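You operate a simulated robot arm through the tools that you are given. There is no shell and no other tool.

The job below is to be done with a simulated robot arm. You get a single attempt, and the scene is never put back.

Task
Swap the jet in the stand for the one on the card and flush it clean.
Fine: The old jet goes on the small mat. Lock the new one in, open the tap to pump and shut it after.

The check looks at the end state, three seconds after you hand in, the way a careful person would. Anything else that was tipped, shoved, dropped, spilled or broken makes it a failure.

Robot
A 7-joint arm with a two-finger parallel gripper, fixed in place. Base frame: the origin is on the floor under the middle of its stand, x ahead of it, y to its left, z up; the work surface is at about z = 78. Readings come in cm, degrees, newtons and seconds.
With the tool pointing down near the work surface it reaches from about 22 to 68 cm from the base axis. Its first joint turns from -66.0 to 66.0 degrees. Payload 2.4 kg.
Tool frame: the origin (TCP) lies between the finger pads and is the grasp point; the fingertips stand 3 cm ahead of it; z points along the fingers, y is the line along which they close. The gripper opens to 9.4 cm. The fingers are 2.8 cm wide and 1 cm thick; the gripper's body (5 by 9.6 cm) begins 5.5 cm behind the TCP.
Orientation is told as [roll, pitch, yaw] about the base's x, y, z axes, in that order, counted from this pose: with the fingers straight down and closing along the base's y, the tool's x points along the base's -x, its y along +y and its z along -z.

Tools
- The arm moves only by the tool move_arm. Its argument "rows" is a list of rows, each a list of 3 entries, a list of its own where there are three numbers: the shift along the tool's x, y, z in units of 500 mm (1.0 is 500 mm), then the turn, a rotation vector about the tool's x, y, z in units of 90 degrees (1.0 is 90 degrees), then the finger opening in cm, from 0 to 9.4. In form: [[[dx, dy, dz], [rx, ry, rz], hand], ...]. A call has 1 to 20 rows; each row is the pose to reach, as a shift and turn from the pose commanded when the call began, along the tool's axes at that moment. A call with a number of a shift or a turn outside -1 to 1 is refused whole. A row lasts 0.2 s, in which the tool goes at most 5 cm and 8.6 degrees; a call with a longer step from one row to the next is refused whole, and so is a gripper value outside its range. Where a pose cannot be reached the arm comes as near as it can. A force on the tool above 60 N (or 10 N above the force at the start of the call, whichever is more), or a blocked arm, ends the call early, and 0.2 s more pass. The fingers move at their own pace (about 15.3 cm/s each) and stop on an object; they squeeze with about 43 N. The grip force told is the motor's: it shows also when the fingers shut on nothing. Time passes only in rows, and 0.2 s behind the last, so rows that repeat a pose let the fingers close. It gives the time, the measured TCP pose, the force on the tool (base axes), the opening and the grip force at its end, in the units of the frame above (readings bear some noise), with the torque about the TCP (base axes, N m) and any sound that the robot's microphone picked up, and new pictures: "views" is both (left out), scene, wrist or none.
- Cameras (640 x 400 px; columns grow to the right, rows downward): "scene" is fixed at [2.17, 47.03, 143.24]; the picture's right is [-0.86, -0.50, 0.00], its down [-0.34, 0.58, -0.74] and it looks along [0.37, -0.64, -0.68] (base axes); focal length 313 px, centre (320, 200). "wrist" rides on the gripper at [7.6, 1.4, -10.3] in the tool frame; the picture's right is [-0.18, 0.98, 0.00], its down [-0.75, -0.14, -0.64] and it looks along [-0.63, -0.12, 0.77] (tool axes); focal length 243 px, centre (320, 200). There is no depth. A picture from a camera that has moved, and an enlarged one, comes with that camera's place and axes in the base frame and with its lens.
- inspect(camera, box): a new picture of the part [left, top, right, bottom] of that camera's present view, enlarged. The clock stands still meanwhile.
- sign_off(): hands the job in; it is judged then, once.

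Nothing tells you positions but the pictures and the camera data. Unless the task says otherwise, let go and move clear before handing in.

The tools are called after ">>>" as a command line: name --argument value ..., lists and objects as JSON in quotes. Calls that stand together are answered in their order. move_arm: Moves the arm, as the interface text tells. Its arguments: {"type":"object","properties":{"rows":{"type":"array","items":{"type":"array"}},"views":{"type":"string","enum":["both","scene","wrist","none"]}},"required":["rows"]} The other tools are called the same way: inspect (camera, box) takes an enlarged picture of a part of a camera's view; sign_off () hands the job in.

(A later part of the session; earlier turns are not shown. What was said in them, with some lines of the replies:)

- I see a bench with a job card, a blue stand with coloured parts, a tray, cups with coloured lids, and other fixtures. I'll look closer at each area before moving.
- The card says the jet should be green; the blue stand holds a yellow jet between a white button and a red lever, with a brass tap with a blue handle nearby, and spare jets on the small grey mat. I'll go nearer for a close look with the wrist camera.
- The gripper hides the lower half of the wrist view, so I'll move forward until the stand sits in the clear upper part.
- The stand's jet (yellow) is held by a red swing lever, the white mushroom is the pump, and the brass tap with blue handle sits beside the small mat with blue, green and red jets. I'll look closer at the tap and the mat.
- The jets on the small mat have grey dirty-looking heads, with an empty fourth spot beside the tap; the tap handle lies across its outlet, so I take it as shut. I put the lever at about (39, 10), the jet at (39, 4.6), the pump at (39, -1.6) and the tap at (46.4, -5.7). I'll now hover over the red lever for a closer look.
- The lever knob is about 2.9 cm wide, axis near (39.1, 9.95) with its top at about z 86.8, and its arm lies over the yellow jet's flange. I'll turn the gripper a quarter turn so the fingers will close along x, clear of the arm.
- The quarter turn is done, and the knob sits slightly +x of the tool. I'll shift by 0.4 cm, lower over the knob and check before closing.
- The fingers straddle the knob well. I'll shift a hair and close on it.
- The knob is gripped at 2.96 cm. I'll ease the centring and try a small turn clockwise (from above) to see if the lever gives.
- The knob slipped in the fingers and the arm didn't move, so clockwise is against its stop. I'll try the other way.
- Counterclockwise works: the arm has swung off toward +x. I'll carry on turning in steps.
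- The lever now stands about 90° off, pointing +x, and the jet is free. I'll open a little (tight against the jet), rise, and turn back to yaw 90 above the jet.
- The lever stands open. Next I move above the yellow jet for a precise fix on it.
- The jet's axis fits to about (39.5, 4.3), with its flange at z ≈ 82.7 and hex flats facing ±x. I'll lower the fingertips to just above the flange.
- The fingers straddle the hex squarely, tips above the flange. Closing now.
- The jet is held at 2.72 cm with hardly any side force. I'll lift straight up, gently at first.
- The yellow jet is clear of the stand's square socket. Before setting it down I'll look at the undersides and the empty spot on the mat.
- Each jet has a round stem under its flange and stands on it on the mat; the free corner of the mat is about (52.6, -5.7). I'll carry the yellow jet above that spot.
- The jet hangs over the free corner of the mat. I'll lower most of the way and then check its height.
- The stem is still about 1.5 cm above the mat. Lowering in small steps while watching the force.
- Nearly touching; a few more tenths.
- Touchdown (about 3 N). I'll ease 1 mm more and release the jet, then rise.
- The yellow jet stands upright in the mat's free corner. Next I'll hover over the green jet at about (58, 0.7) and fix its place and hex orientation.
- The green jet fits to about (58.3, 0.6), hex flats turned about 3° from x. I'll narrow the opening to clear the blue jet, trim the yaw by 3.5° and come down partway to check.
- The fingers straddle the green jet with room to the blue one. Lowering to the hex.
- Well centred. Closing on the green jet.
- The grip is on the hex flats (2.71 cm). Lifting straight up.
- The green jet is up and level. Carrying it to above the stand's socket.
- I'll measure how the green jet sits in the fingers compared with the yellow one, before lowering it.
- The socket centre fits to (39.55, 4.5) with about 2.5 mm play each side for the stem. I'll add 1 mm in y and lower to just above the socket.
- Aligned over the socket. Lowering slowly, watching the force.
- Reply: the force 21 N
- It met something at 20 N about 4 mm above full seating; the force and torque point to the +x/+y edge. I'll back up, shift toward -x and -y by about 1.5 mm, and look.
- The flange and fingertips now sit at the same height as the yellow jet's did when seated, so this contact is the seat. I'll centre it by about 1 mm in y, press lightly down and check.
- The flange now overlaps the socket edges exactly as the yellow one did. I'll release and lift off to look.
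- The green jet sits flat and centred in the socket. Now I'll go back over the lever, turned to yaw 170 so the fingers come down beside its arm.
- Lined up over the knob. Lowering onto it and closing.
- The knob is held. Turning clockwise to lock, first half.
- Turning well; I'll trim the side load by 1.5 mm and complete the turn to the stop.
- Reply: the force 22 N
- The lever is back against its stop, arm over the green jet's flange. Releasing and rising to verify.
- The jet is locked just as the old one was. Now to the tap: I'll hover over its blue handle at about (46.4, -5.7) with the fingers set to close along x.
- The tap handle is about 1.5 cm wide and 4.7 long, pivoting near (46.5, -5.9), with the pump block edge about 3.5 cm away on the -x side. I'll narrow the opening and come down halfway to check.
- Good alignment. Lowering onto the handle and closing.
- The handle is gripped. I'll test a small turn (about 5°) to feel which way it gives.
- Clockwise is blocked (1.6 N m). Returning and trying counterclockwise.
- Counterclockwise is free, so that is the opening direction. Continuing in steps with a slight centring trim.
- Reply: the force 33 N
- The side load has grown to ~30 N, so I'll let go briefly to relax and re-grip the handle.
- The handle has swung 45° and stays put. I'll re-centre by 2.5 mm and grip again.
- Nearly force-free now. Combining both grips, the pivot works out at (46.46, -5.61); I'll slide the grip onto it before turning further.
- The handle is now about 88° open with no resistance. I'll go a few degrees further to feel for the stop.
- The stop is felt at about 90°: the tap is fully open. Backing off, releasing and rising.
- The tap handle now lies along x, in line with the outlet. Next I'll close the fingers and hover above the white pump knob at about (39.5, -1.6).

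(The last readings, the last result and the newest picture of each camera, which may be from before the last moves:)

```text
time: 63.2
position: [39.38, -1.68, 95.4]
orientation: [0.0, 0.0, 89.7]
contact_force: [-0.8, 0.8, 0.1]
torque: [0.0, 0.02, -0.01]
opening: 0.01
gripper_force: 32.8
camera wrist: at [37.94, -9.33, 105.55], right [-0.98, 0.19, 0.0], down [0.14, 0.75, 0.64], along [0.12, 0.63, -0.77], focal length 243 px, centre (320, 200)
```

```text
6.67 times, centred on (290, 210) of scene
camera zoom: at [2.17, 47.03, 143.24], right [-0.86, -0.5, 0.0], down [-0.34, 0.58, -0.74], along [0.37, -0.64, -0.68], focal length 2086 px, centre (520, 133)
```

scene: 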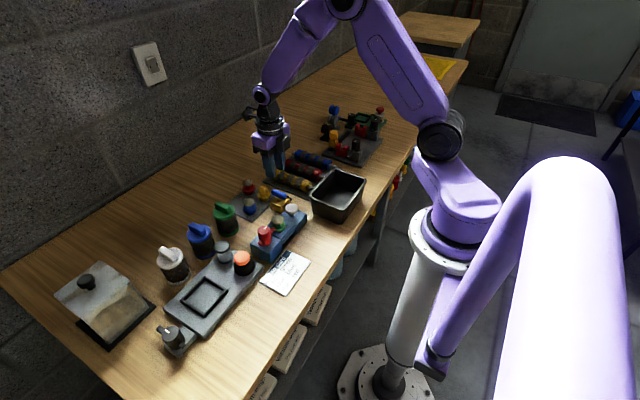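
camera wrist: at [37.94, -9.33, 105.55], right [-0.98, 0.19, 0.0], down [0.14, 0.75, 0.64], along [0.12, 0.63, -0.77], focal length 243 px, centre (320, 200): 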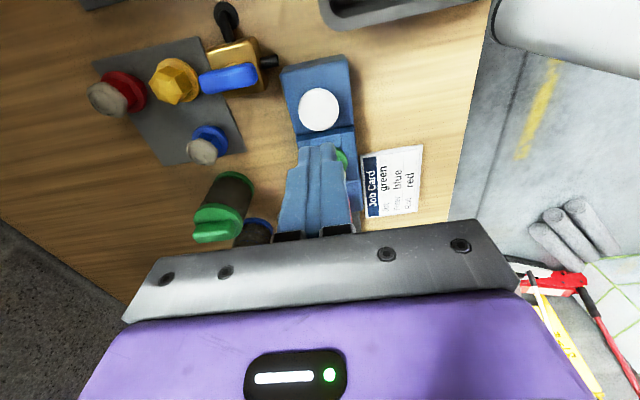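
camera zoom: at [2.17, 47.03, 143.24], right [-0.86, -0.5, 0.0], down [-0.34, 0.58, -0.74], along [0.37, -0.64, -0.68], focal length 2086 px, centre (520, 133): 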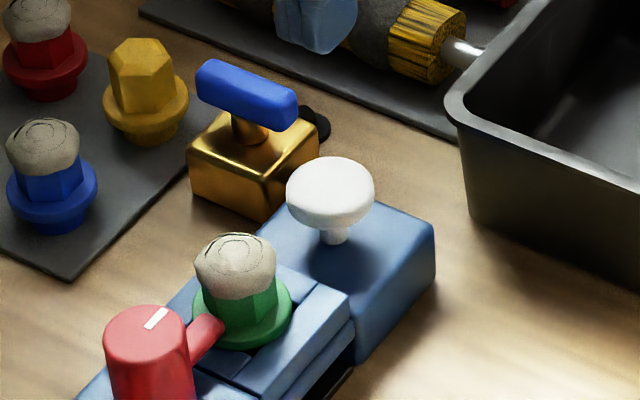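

The pump knob is a 3.4 cm disc around (39.5, -1.85), top near z 84.5–85. I'll lower the closed fingertips to just above it.

>>> move_arm --rows '[[[0.0034, -0.0024, 0.05], [0, 0, 0], 0], [[0.0034, -0.0024, 0.1], [0, 0, 0], 0], [[0.0034, -0.0024, 0.128], [0, 0, 0], 0]]' --views "wrist"

>>> inspect --camera "scene" --box '[255, 180, 325, 240]'

>>> inspect --camera "wrist" --box '[250, 60, 390, 200]'

```text
time: 64.0
position: [39.39, -1.87, 88.97]
orientation: [-0.1, -0.1, 89.8]
contact_force: [-0.2, 0.4, -1.0]
torque: [-0.01, -0.01, 0.03]
opening: 0.01
gripper_force: 33.3
camera wrist: at [38.11, -9.48, 99.18], right [-0.98, 0.19, 0.0], down [0.14, 0.75, 0.64], along [0.12, 0.63, -0.77], focal length 243 px, centre (320, 200)
```

wrist: 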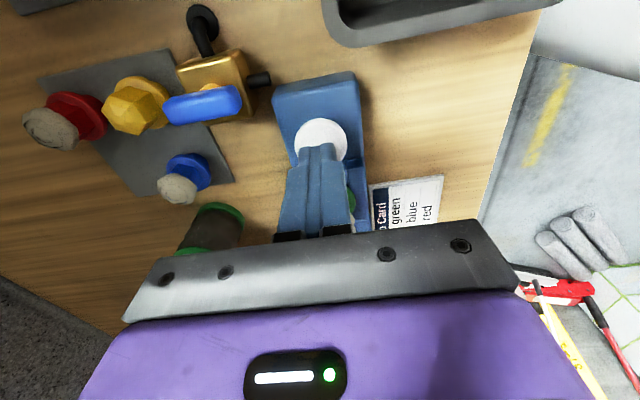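

```text
6.67 times, centred on (290, 210) of scene
camera zoom: at [2.17, 47.03, 143.24], right [-0.86, -0.5, 0.0], down [-0.34, 0.58, -0.74], along [0.37, -0.64, -0.68], focal length 2086 px, centre (520, 133)
```

zoom: 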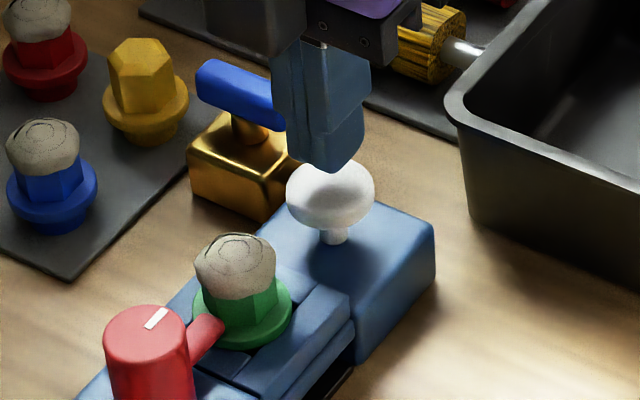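

```text
2.86 times, centred on (320, 130) of wrist
camera zoom: at [38.11, -9.48, 99.18], right [-0.98, 0.19, 0.0], down [0.14, 0.75, 0.64], along [0.12, 0.63, -0.77], focal length 693 px, centre (320, 400)
```

zoom: 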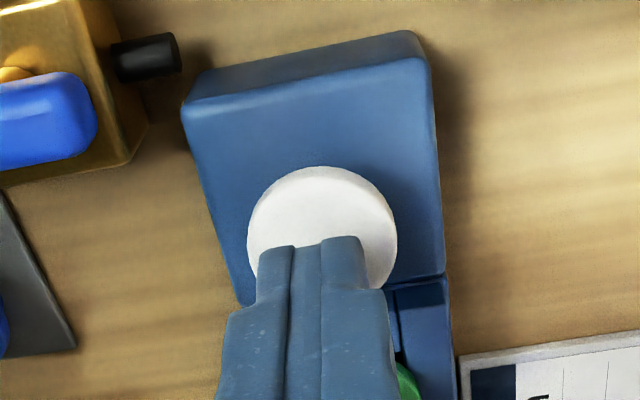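

The disc's centre is nearer y = -2.2, so I'll shift 3 mm and then press down in small steps, watching force and sound.

>>> move_arm --rows '[[[0.006, -0.001, 0], [0, 0, 0], 0], [[0.006, -0.001, 0.01], [0, 0, 0], 0], [[0.006, -0.001, 0.018], [0, 0, 0], 0]]' --views "none"

```text
time: 64.8
position: [39.61, -2.06, 88.05]
orientation: [0.0, 0.1, 89.9]
contact_force: [0.6, -0.8, -0.3]
torque: [-0.03, -0.02, 0.02]
opening: 0.0
gripper_force: 32.5
```

>>> move_arm --rows '[[[0, 0, 0.004], [0, 0, 0], 0], [[0, 0, 0.008], [0, 0, 0], 0], [[0, 0, 0.012], [0, 0, 0], 0]]' --views "none"

>>> inspect --camera "scene" --box '[255, 180, 325, 240]'

```text
time: 65.6
position: [39.58, -2.02, 87.42]
orientation: [0.0, 0.0, 89.9]
contact_force: [-0.6, -0.5, 1.9]
torque: [0.0, -0.01, -0.03]
opening: 0.01
gripper_force: 33.2
```

```text
6.67 times, centred on (290, 210) of scene
camera zoom: at [2.17, 47.03, 143.24], right [-0.86, -0.5, 0.0], down [-0.34, 0.58, -0.74], along [0.37, -0.64, -0.68], focal length 2086 px, centre (520, 133)
```

zoom: 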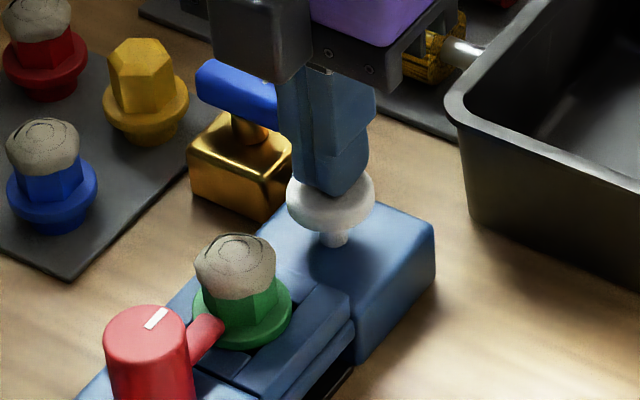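

The tips just touch the knob at TCP z 87.4. Pressing down slowly.

>>> move_arm --rows '[[[0, 0, 0.005], [0, 0, 0], 0], [[0, 0, 0.01], [0, 0, 0], 0]]' --views "none"

```text
time: 66.2
position: [39.63, -2.07, 86.84]
orientation: [0.0, 0.0, 89.9]
contact_force: [0.2, 0.1, 2.7]
torque: [0.02, 0.01, -0.01]
opening: 0.01
gripper_force: 32.7
```

>>> move_arm --rows '[[[0, 0, 0.005], [0, 0, 0], 0], [[0, 0, 0.01], [0, 0, 0], 0]]' --views "wrist"

>>> inspect --camera "scene" --box '[255, 180, 325, 240]'

```text
time: 66.8
position: [39.66, -2.13, 86.48]
orientation: [-0.1, 0.0, 89.9]
contact_force: [-0.1, 1.4, 6.0]
torque: [0.06, -0.03, 0.01]
opening: 0.0
gripper_force: 33.0
camera wrist: at [38.16, -9.76, 96.62], right [-0.98, 0.19, 0.0], down [0.14, 0.75, 0.64], along [0.12, 0.63, -0.77], focal length 243 px, centre (320, 200)
```

wrist: 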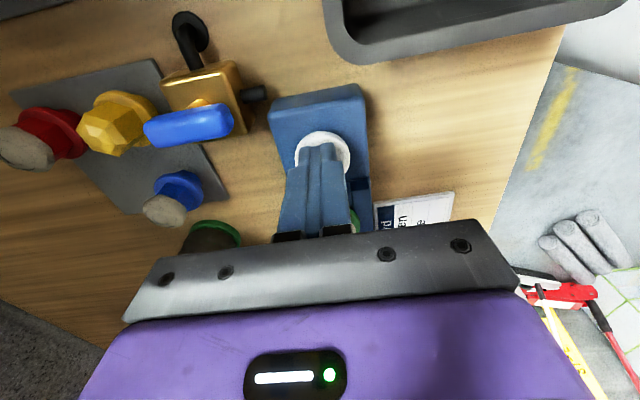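

```text
6.67 times, centred on (290, 210) of scene
camera zoom: at [2.16, 47.03, 143.24], right [-0.86, -0.5, 0.0], down [-0.34, 0.58, -0.74], along [0.37, -0.64, -0.68], focal length 2086 px, centre (520, 133)
```

zoom: 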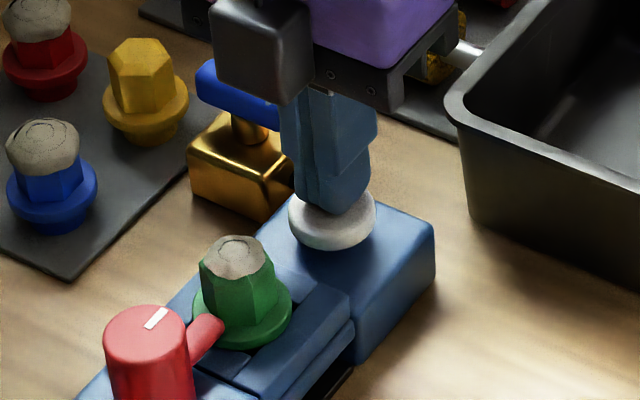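

The stroke works: the dirt on the green jet has already shrunk. I'll finish the stroke and let it come back up.

>>> move_arm --rows '[[[0, 0, 0.004], [0, 0, 0], 0], [[0, 0, 0.004], [0, 0, 0], 0]]' --views "none"

>>> inspect --camera "scene" --box '[255, 180, 325, 240]'

```text
time: 67.4
position: [39.72, -2.04, 86.26]
orientation: [0.1, 0.0, 90.0]
contact_force: [-2.1, 4.3, 18.1]
torque: [0.21, 0.04, -0.12]
opening: 0.0
gripper_force: 33.4
```

```text
6.67 times, centred on (290, 210) of scene
camera zoom: at [2.14, 47.04, 143.24], right [-0.86, -0.5, 0.0], down [-0.34, 0.58, -0.74], along [0.37, -0.64, -0.68], focal length 2086 px, centre (520, 133)
```

zoom: 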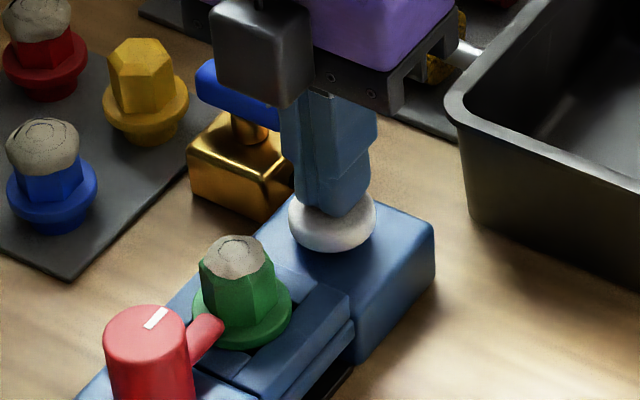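

Bottom of stroke reached at z ≈ 86.4. Now a second stroke: up, pause, and down again.

>>> move_arm --rows '[[[0, 0, -0.014], [0, 0, 0], 0], [[0, 0, -0.03], [0, 0, 0], 0], [[0, 0, -0.03], [0, 0, 0], 0], [[0, 0, -0.03], [0, 0, 0], 0], [[0, 0, -0.018], [0, 0, 0], 0], [[0, 0, -0.01], [0, 0, 0], 0], [[0, 0, -0.003], [0, 0, 0], 0], [[0, 0, -0.002], [0, 0, 0], 0]]' --views "none"

>>> inspect --camera "scene" --box '[255, 180, 325, 240]'

```text
time: 69.2
position: [39.59, -1.99, 86.36]
orientation: [0.0, 0.0, 89.8]
contact_force: [-0.6, -2.4, 7.5]
torque: [-0.06, 0.04, -0.02]
opening: 0.01
gripper_force: 33.4
```

```text
6.67 times, centred on (290, 210) of scene
camera zoom: at [2.15, 47.03, 143.24], right [-0.86, -0.5, 0.0], down [-0.34, 0.58, -0.74], along [0.37, -0.64, -0.68], focal length 2086 px, centre (520, 133)
```

zoom: 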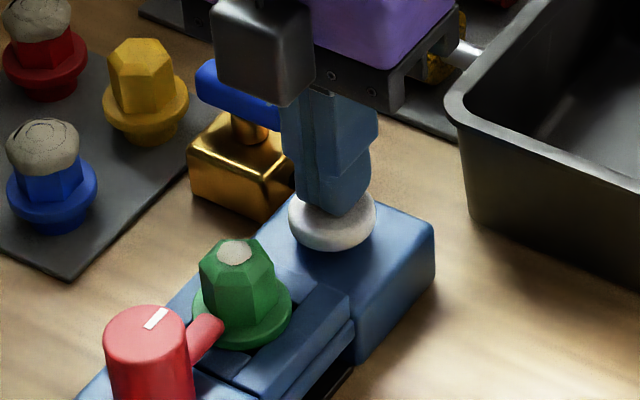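

The second stroke left only a small cap of dirt on top. A third stroke follows.

>>> move_arm --rows '[[[0, 0, -0.014], [0, 0, 0], 0], [[0, 0, -0.028], [0, 0, 0], 0], [[0, 0, -0.028], [0, 0, 0], 0], [[0, 0, -0.028], [0, 0, 0], 0], [[0, 0, -0.016], [0, 0, 0], 0], [[0, 0, -0.008], [0, 0, 0], 0], [[0, 0, -0.001], [0, 0, 0], 0], [[0, 0, 0], [0, 0, 0], 0]]' --views "none"

>>> inspect --camera "scene" --box '[255, 180, 325, 240]'

```text
time: 71.0
position: [39.54, -2.02, 86.33]
orientation: [-0.1, 0.1, 89.9]
contact_force: [-2.5, 2.3, 8.5]
torque: [0.1, 0.12, 0.02]
opening: 0.0
gripper_force: 33.0
```

```text
6.67 times, centred on (290, 210) of scene
camera zoom: at [2.15, 47.04, 143.24], right [-0.86, -0.5, 0.0], down [-0.34, 0.58, -0.74], along [0.37, -0.64, -0.68], focal length 2086 px, centre (520, 133)
```

zoom: 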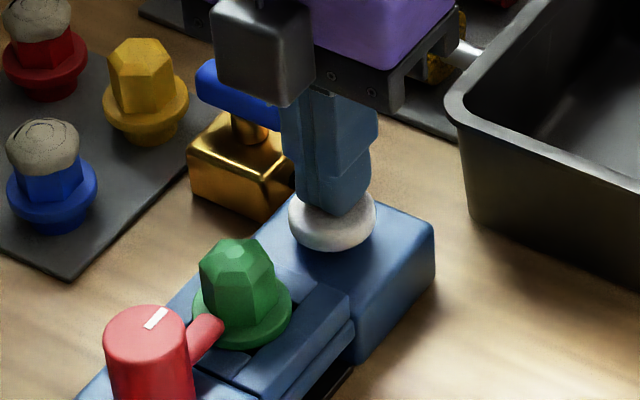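

The green jet is now clean. I'll rise off the pump and check it from close up.

>>> move_arm --rows '[[[0, 0, -0.015], [0, 0, 0], 0], [[0, 0, -0.03], [0, 0, 0], 0], [[0, 0, -0.09], [0, 0, 0], 0], [[0, 0, -0.16], [0, 0, 0], 0]]' --views "both"

>>> inspect --camera "scene" --box '[255, 200, 305, 240]'

>>> inspect --camera "scene" --box '[245, 170, 325, 240]'

```text
time: 72.0
position: [39.5, -2.01, 94.36]
orientation: [0.0, -0.1, 90.0]
contact_force: [-0.3, -0.2, -0.4]
torque: [0.02, 0.0, 0.02]
opening: 0.02
gripper_force: 32.9
camera wrist: at [38.07, -9.77, 104.55], right [-0.98, 0.19, 0.0], down [0.14, 0.75, 0.64], along [0.12, 0.63, -0.77], focal length 243 px, centre (320, 200)
```

scene: 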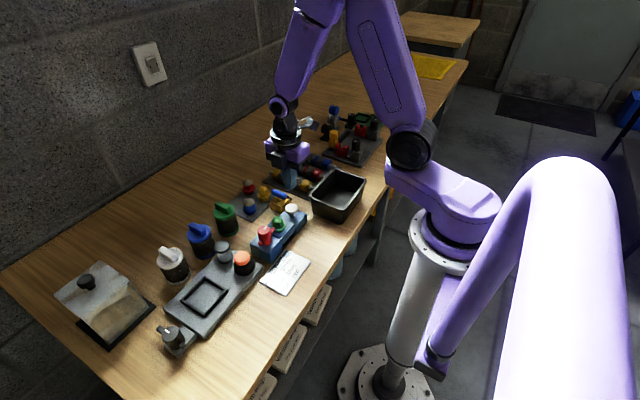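
wrist: 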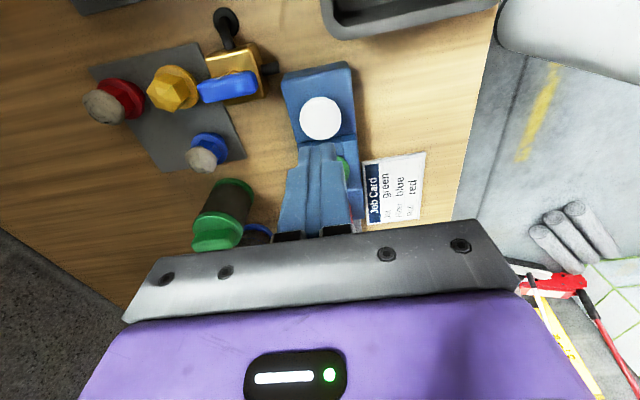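

```text
10.00 times, centred on (280, 220) of scene
camera zoom: at [2.17, 47.03, 143.24], right [-0.86, -0.5, 0.0], down [-0.34, 0.58, -0.74], along [0.37, -0.64, -0.68], focal length 3128 px, centre (720, 0)
```

zoom: 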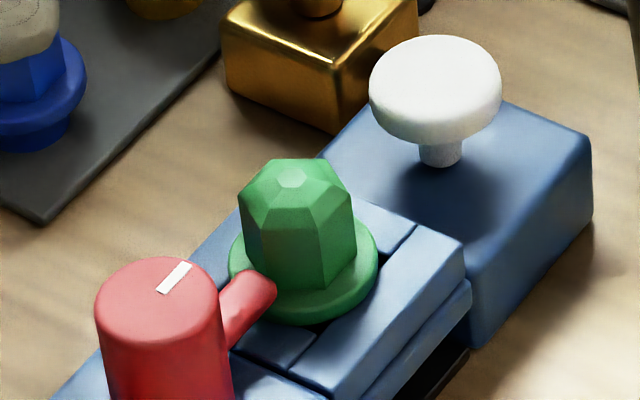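

```text
5.71 times, centred on (285, 205) of scene
camera zoom: at [2.17, 47.03, 143.24], right [-0.86, -0.5, 0.0], down [-0.34, 0.58, -0.74], along [0.37, -0.64, -0.68], focal length 1788 px, centre (520, 171)
```

zoom: 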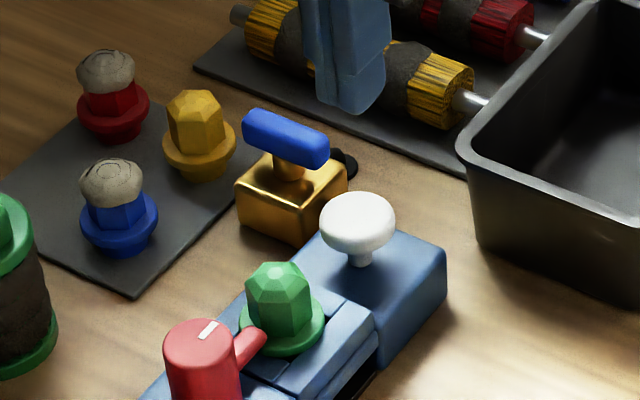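

The jet is spotless, the pump has sprung back, and the lever is locked. Now I'll return over the tap, turned to yaw 178, to shut it.

>>> move_arm --rows '[[[0.024, -0.047, 0], [0, 0, -0.0894], 0], [[0.048, -0.094, 0], [0, 0, -0.179], 0], [[0.072, -0.14, 0], [0, 0, -0.268], 2], [[0.072, -0.14, 0], [0, 0, -0.358], 3.2], [[0.072, -0.14, 0], [0, 0, -0.447], 3.2], [[0.072, -0.14, 0], [0, 0, -0.536], 3.2], [[0.072, -0.14, 0], [0, 0, -0.626], 3.2], [[0.072, -0.14, 0], [0, 0, -0.715], 3.2], [[0.072, -0.14, 0], [0, 0, -0.805], 3.2], [[0.072, -0.14, 0], [0, 0, -0.894], 3.2], [[0.072, -0.14, 0], [0, 0, -0.983], 3.2]]' --views "wrist"

>>> inspect --camera "wrist" --box '[240, 60, 400, 200]'

```text
time: 74.4
position: [46.64, -5.58, 94.23]
orientation: [0.1, 0.0, 178.6]
contact_force: [0.3, 0.1, 1.0]
torque: [0.01, -0.03, 0.02]
opening: 3.19
gripper_force: 0.0
camera wrist: at [54.15, -7.31, 104.54], right [-0.21, -0.98, 0.0], down [-0.75, 0.16, 0.64], along [-0.63, 0.13, -0.77], focal length 243 px, centre (320, 200)
```

wrist: 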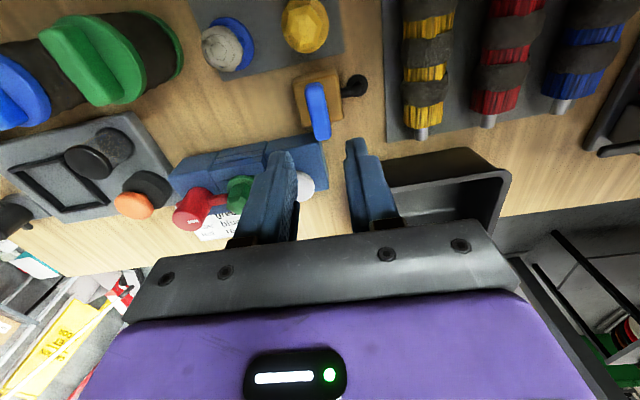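

```text
2.86 times, centred on (320, 130) of wrist
camera zoom: at [54.15, -7.31, 104.54], right [-0.21, -0.98, 0.0], down [-0.75, 0.16, 0.64], along [-0.63, 0.13, -0.77], focal length 693 px, centre (320, 400)
```

zoom: 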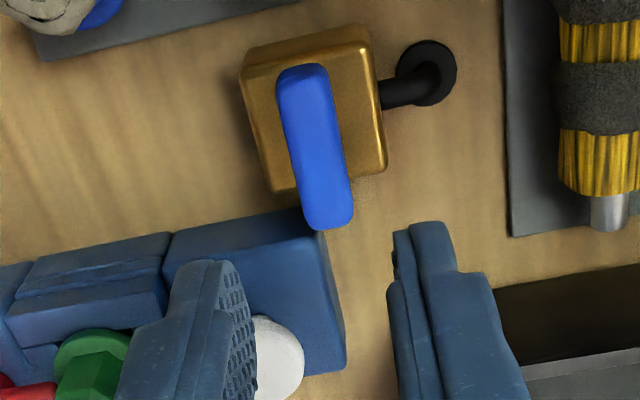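

Lined up with the handle. Lowering and gripping it.

>>> move_arm --rows '[[[0, 0, 0.06], [0, 0, 0], 3.2], [[0, 0, 0.12], [0, 0, 0], 3.2], [[0, 0, 0.165], [0, 0, 0], 3.2], [[0, 0, 0.187], [0, 0, 0], 3.2], [[0, 0, 0.187], [0, 0, 0], 2.2], [[0, 0, 0.187], [0, 0, 0], 0.8], [[0, 0, 0.187], [0, 0, 0], 0.8]]' --views "wrist"

>>> inspect --camera "wrist" --box '[240, 60, 400, 200]'

```text
time: 76.0
position: [46.6, -5.51, 84.93]
orientation: [0.0, 0.1, 178.5]
contact_force: [-1.4, 15.9, -7.6]
torque: [0.22, -0.9, -0.05]
opening: 1.57
gripper_force: 44.8
camera wrist: at [54.19, -7.2, 95.2], right [-0.21, -0.98, 0.0], down [-0.75, 0.16, 0.64], along [-0.63, 0.13, -0.77], focal length 243 px, centre (320, 200)
```

wrist: 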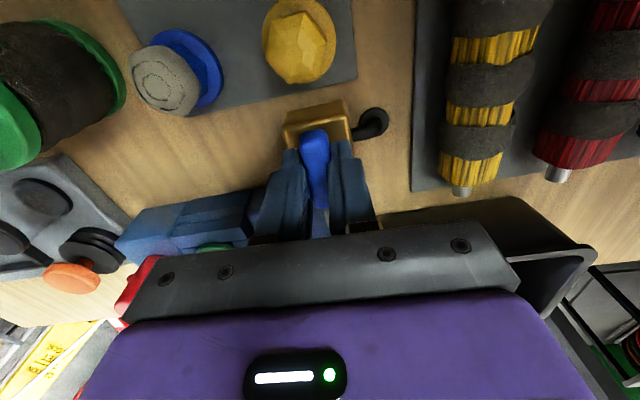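

```text
2.86 times, centred on (320, 130) of wrist
camera zoom: at [54.19, -7.2, 95.2], right [-0.21, -0.98, 0.0], down [-0.75, 0.16, 0.64], along [-0.63, 0.13, -0.77], focal length 693 px, centre (320, 400)
```

zoom: 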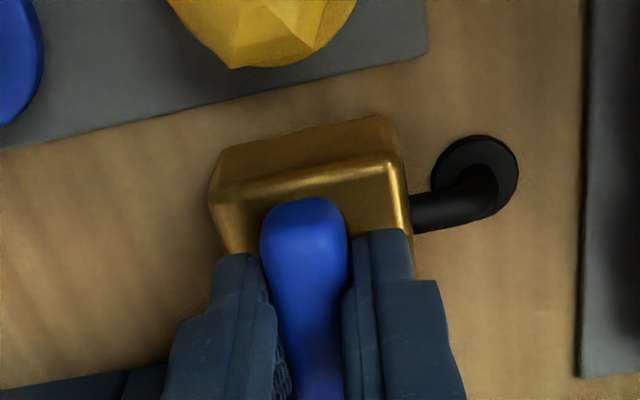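

I'll ease the 16 N side load by re-centring on the pivot, then turn the handle clockwise.

>>> move_arm --rows '[[[0, 0, 0], [0, 0, 0], 2.2], [[-0.0025, -0.0025, 0], [0, 0, 0], 2.2], [[-0.0025, -0.0025, 0], [0, 0, 0], 0.8], [[-0.0025, -0.0025, 0], [0, 0, 0], 0.8], [[-0.0025, -0.0025, 0], [0, 0, 0.07], 0.8], [[-0.0025, -0.0025, 0], [0, 0, 0.15], 0.8], [[-0.0025, -0.0025, 0], [0, 0, 0.23], 0.8], [[-0.0025, -0.0025, 0], [0, 0, 0.31], 0.8]]' --views "none"

```text
time: 77.8
position: [46.45, -5.48, 85.01]
orientation: [-0.1, 0.2, 150.4]
contact_force: [2.8, 13.8, -3.0]
torque: [0.39, 0.3, 0.04]
opening: 1.57
gripper_force: 44.8
```

>>> move_arm --rows '[[[-0.001, -0.0017, 0], [0, 0, 0.07], 0.8], [[-0.001, -0.0017, 0], [0, 0, 0.15], 0.8], [[-0.001, -0.0017, 0], [0, 0, 0.23], 0.8], [[-0.001, -0.0017, 0], [0, 0, 0.31], 0.8]]' --views "none"

```text
time: 78.8
position: [46.51, -5.43, 85.01]
orientation: [0.0, 0.0, 122.4]
contact_force: [4.5, 11.2, -2.0]
torque: [-0.35, -0.26, 0.01]
opening: 1.56
gripper_force: 44.8
```

>>> move_arm --rows '[[[0, 0, 0], [0, 0, 0.08], 0.8], [[0, 0, 0], [0, 0, 0.16], 0.8], [[0, 0, 0], [0, 0, 0.24], 0.8], [[0, 0, 0], [0, 0, 0.32], 0.8], [[0, 0, 0], [0, 0, 0.36], 0.8]]' --views "wrist"

>>> inspect --camera "wrist" --box '[240, 60, 400, 200]'

>>> inspect --camera "scene" --box '[255, 170, 315, 220]'

```text
time: 80.0
position: [46.54, -5.59, 84.97]
orientation: [-0.1, 0.1, 90.1]
contact_force: [8.0, 7.4, -1.6]
torque: [-0.61, 0.13, -0.01]
opening: 1.59
gripper_force: 45.1
camera wrist: at [45.08, -13.18, 95.22], right [-0.98, 0.18, 0.0], down [0.14, 0.75, 0.64], along [0.12, 0.63, -0.77], focal length 243 px, centre (320, 200)
```

wrist: 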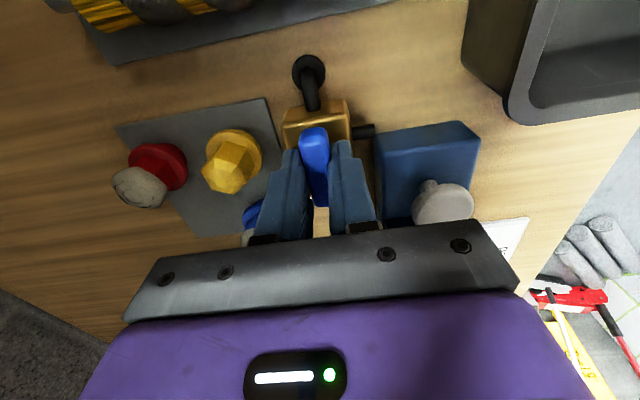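

```text
2.86 times, centred on (320, 130) of wrist
camera zoom: at [45.08, -13.18, 95.22], right [-0.98, 0.18, 0.0], down [0.14, 0.75, 0.64], along [0.12, 0.63, -0.77], focal length 693 px, centre (320, 400)
```

zoom: 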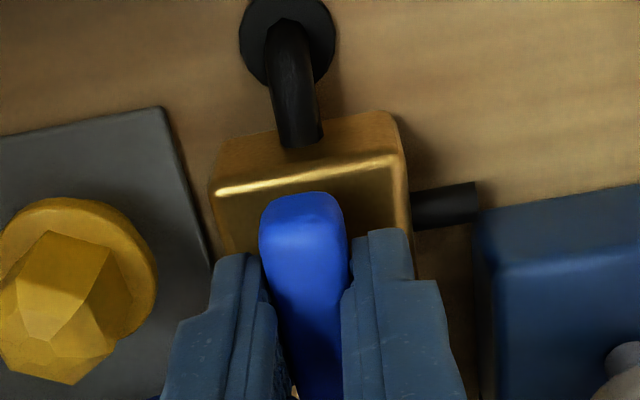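

```text
8.00 times, centred on (285, 195) of scene
camera zoom: at [2.19, 47.05, 143.24], right [-0.86, -0.5, 0.0], down [-0.34, 0.58, -0.74], along [0.37, -0.64, -0.68], focal length 2503 px, centre (600, 240)
```

zoom: 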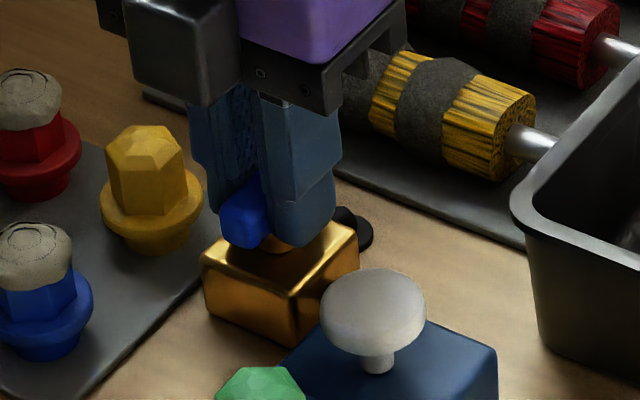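

Handle is back along y. I'll go a few degrees further to make sure it rests on its shut stop.

>>> move_arm --rows '[[[0, 0, 0], [0, 0, 0.02], 0.8], [[0, 0, 0], [0, 0, 0.045], 0.8], [[0, 0, 0], [0, 0, 0.045], 0.8]]' --views "none"

```text
time: 80.8
position: [46.46, -5.61, 85.04]
orientation: [-0.2, 0.0, 86.3]
contact_force: [9.4, 2.3, -0.5]
torque: [-0.91, -0.11, 1.48]
opening: 1.7
gripper_force: 44.6
```

Firm stop felt (1.5 N m): the tap is shut. Backing off slightly, releasing and rising.

>>> move_arm --rows '[[[0, 0, 0], [0, 0, -0.03], 0.8], [[0, 0, 0], [0, 0, -0.03], 2.4], [[0, 0, 0], [0, 0, -0.03], 3.2], [[0, 0, -0.04], [0, 0, -0.03], 3.2], [[0, 0, -0.1], [0, 0, -0.03], 3.2], [[0, 0, -0.19], [0, 0, -0.03], 3.2], [[0, 0, -0.28], [0, 0, -0.03], 3.2]]' --views "both"

>>> inspect --camera "scene" --box '[245, 170, 325, 240]'

>>> inspect --camera "wrist" --box '[200, 20, 440, 200]'

```text
time: 82.4
position: [46.51, -5.52, 99.02]
orientation: [0.0, 0.0, 88.8]
contact_force: [0.5, 0.0, -0.1]
torque: [0.0, -0.03, 0.0]
opening: 3.18
gripper_force: 0.1
camera wrist: at [44.88, -13.13, 109.31], right [-0.98, 0.2, 0.0], down [0.16, 0.75, 0.64], along [0.13, 0.63, -0.77], focal length 243 px, centre (320, 200)
```

scene: 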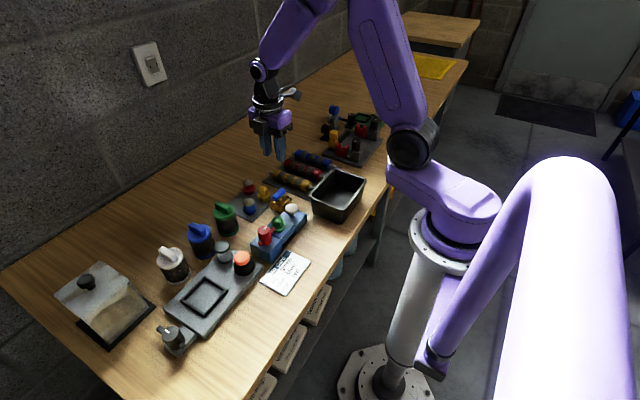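
wrist: 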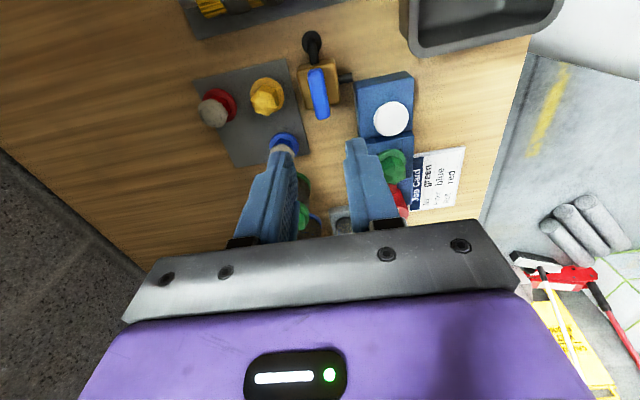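

```text
5.71 times, centred on (285, 205) of scene
camera zoom: at [2.17, 47.03, 143.24], right [-0.86, -0.5, 0.0], down [-0.34, 0.58, -0.74], along [0.37, -0.64, -0.68], focal length 1788 px, centre (520, 171)
```

zoom: 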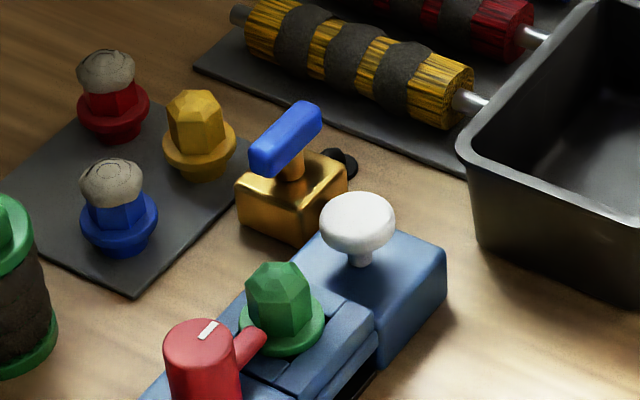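

```text
2.22 times, centred on (320, 110) of wrist
camera zoom: at [44.88, -13.13, 109.31], right [-0.98, 0.2, 0.0], down [0.16, 0.75, 0.64], along [0.13, 0.63, -0.77], focal length 539 px, centre (320, 400)
```

zoom: 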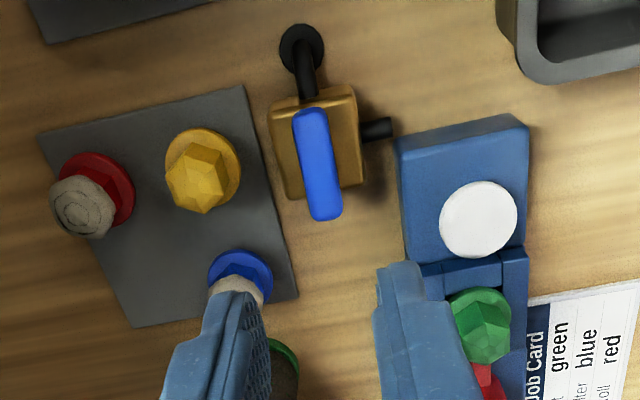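

Everything is in place:
- **Green jet:** clean, seated and locked under the red lever.
- **Yellow jet:** standing on the small mat.
- **Tap:** shut, with the handle back across its outlet.
- **Pump and arm:** the pump knob is up, and the arm is clear with nothing else disturbed.

I'm handing the job in.

>>> sign_off

```text
The job is handed in.
```

The job is done and handed in. I don't have the check's result, so this is what I saw in the last pictures:

- **New jet:** the green jet, the one named on the card, sits flat in the stand. The red lever is turned back to its stop, over the jet's flange.
- **Flush:** I opened the tap fully and pumped three full strokes, until no dirt was left on the jet.
- **Tap:** it is shut again, turned back until I felt the stop.
- **Old jet:** the yellow jet stands upright in the free corner of the small mat.
- **Everything else:** nothing looked tipped, spilled or moved. The gripper is open and clear of the bench.

While I worked out which way they turn, I pushed both the lever and the tap a few degrees against their stops. Neither looked damaged.
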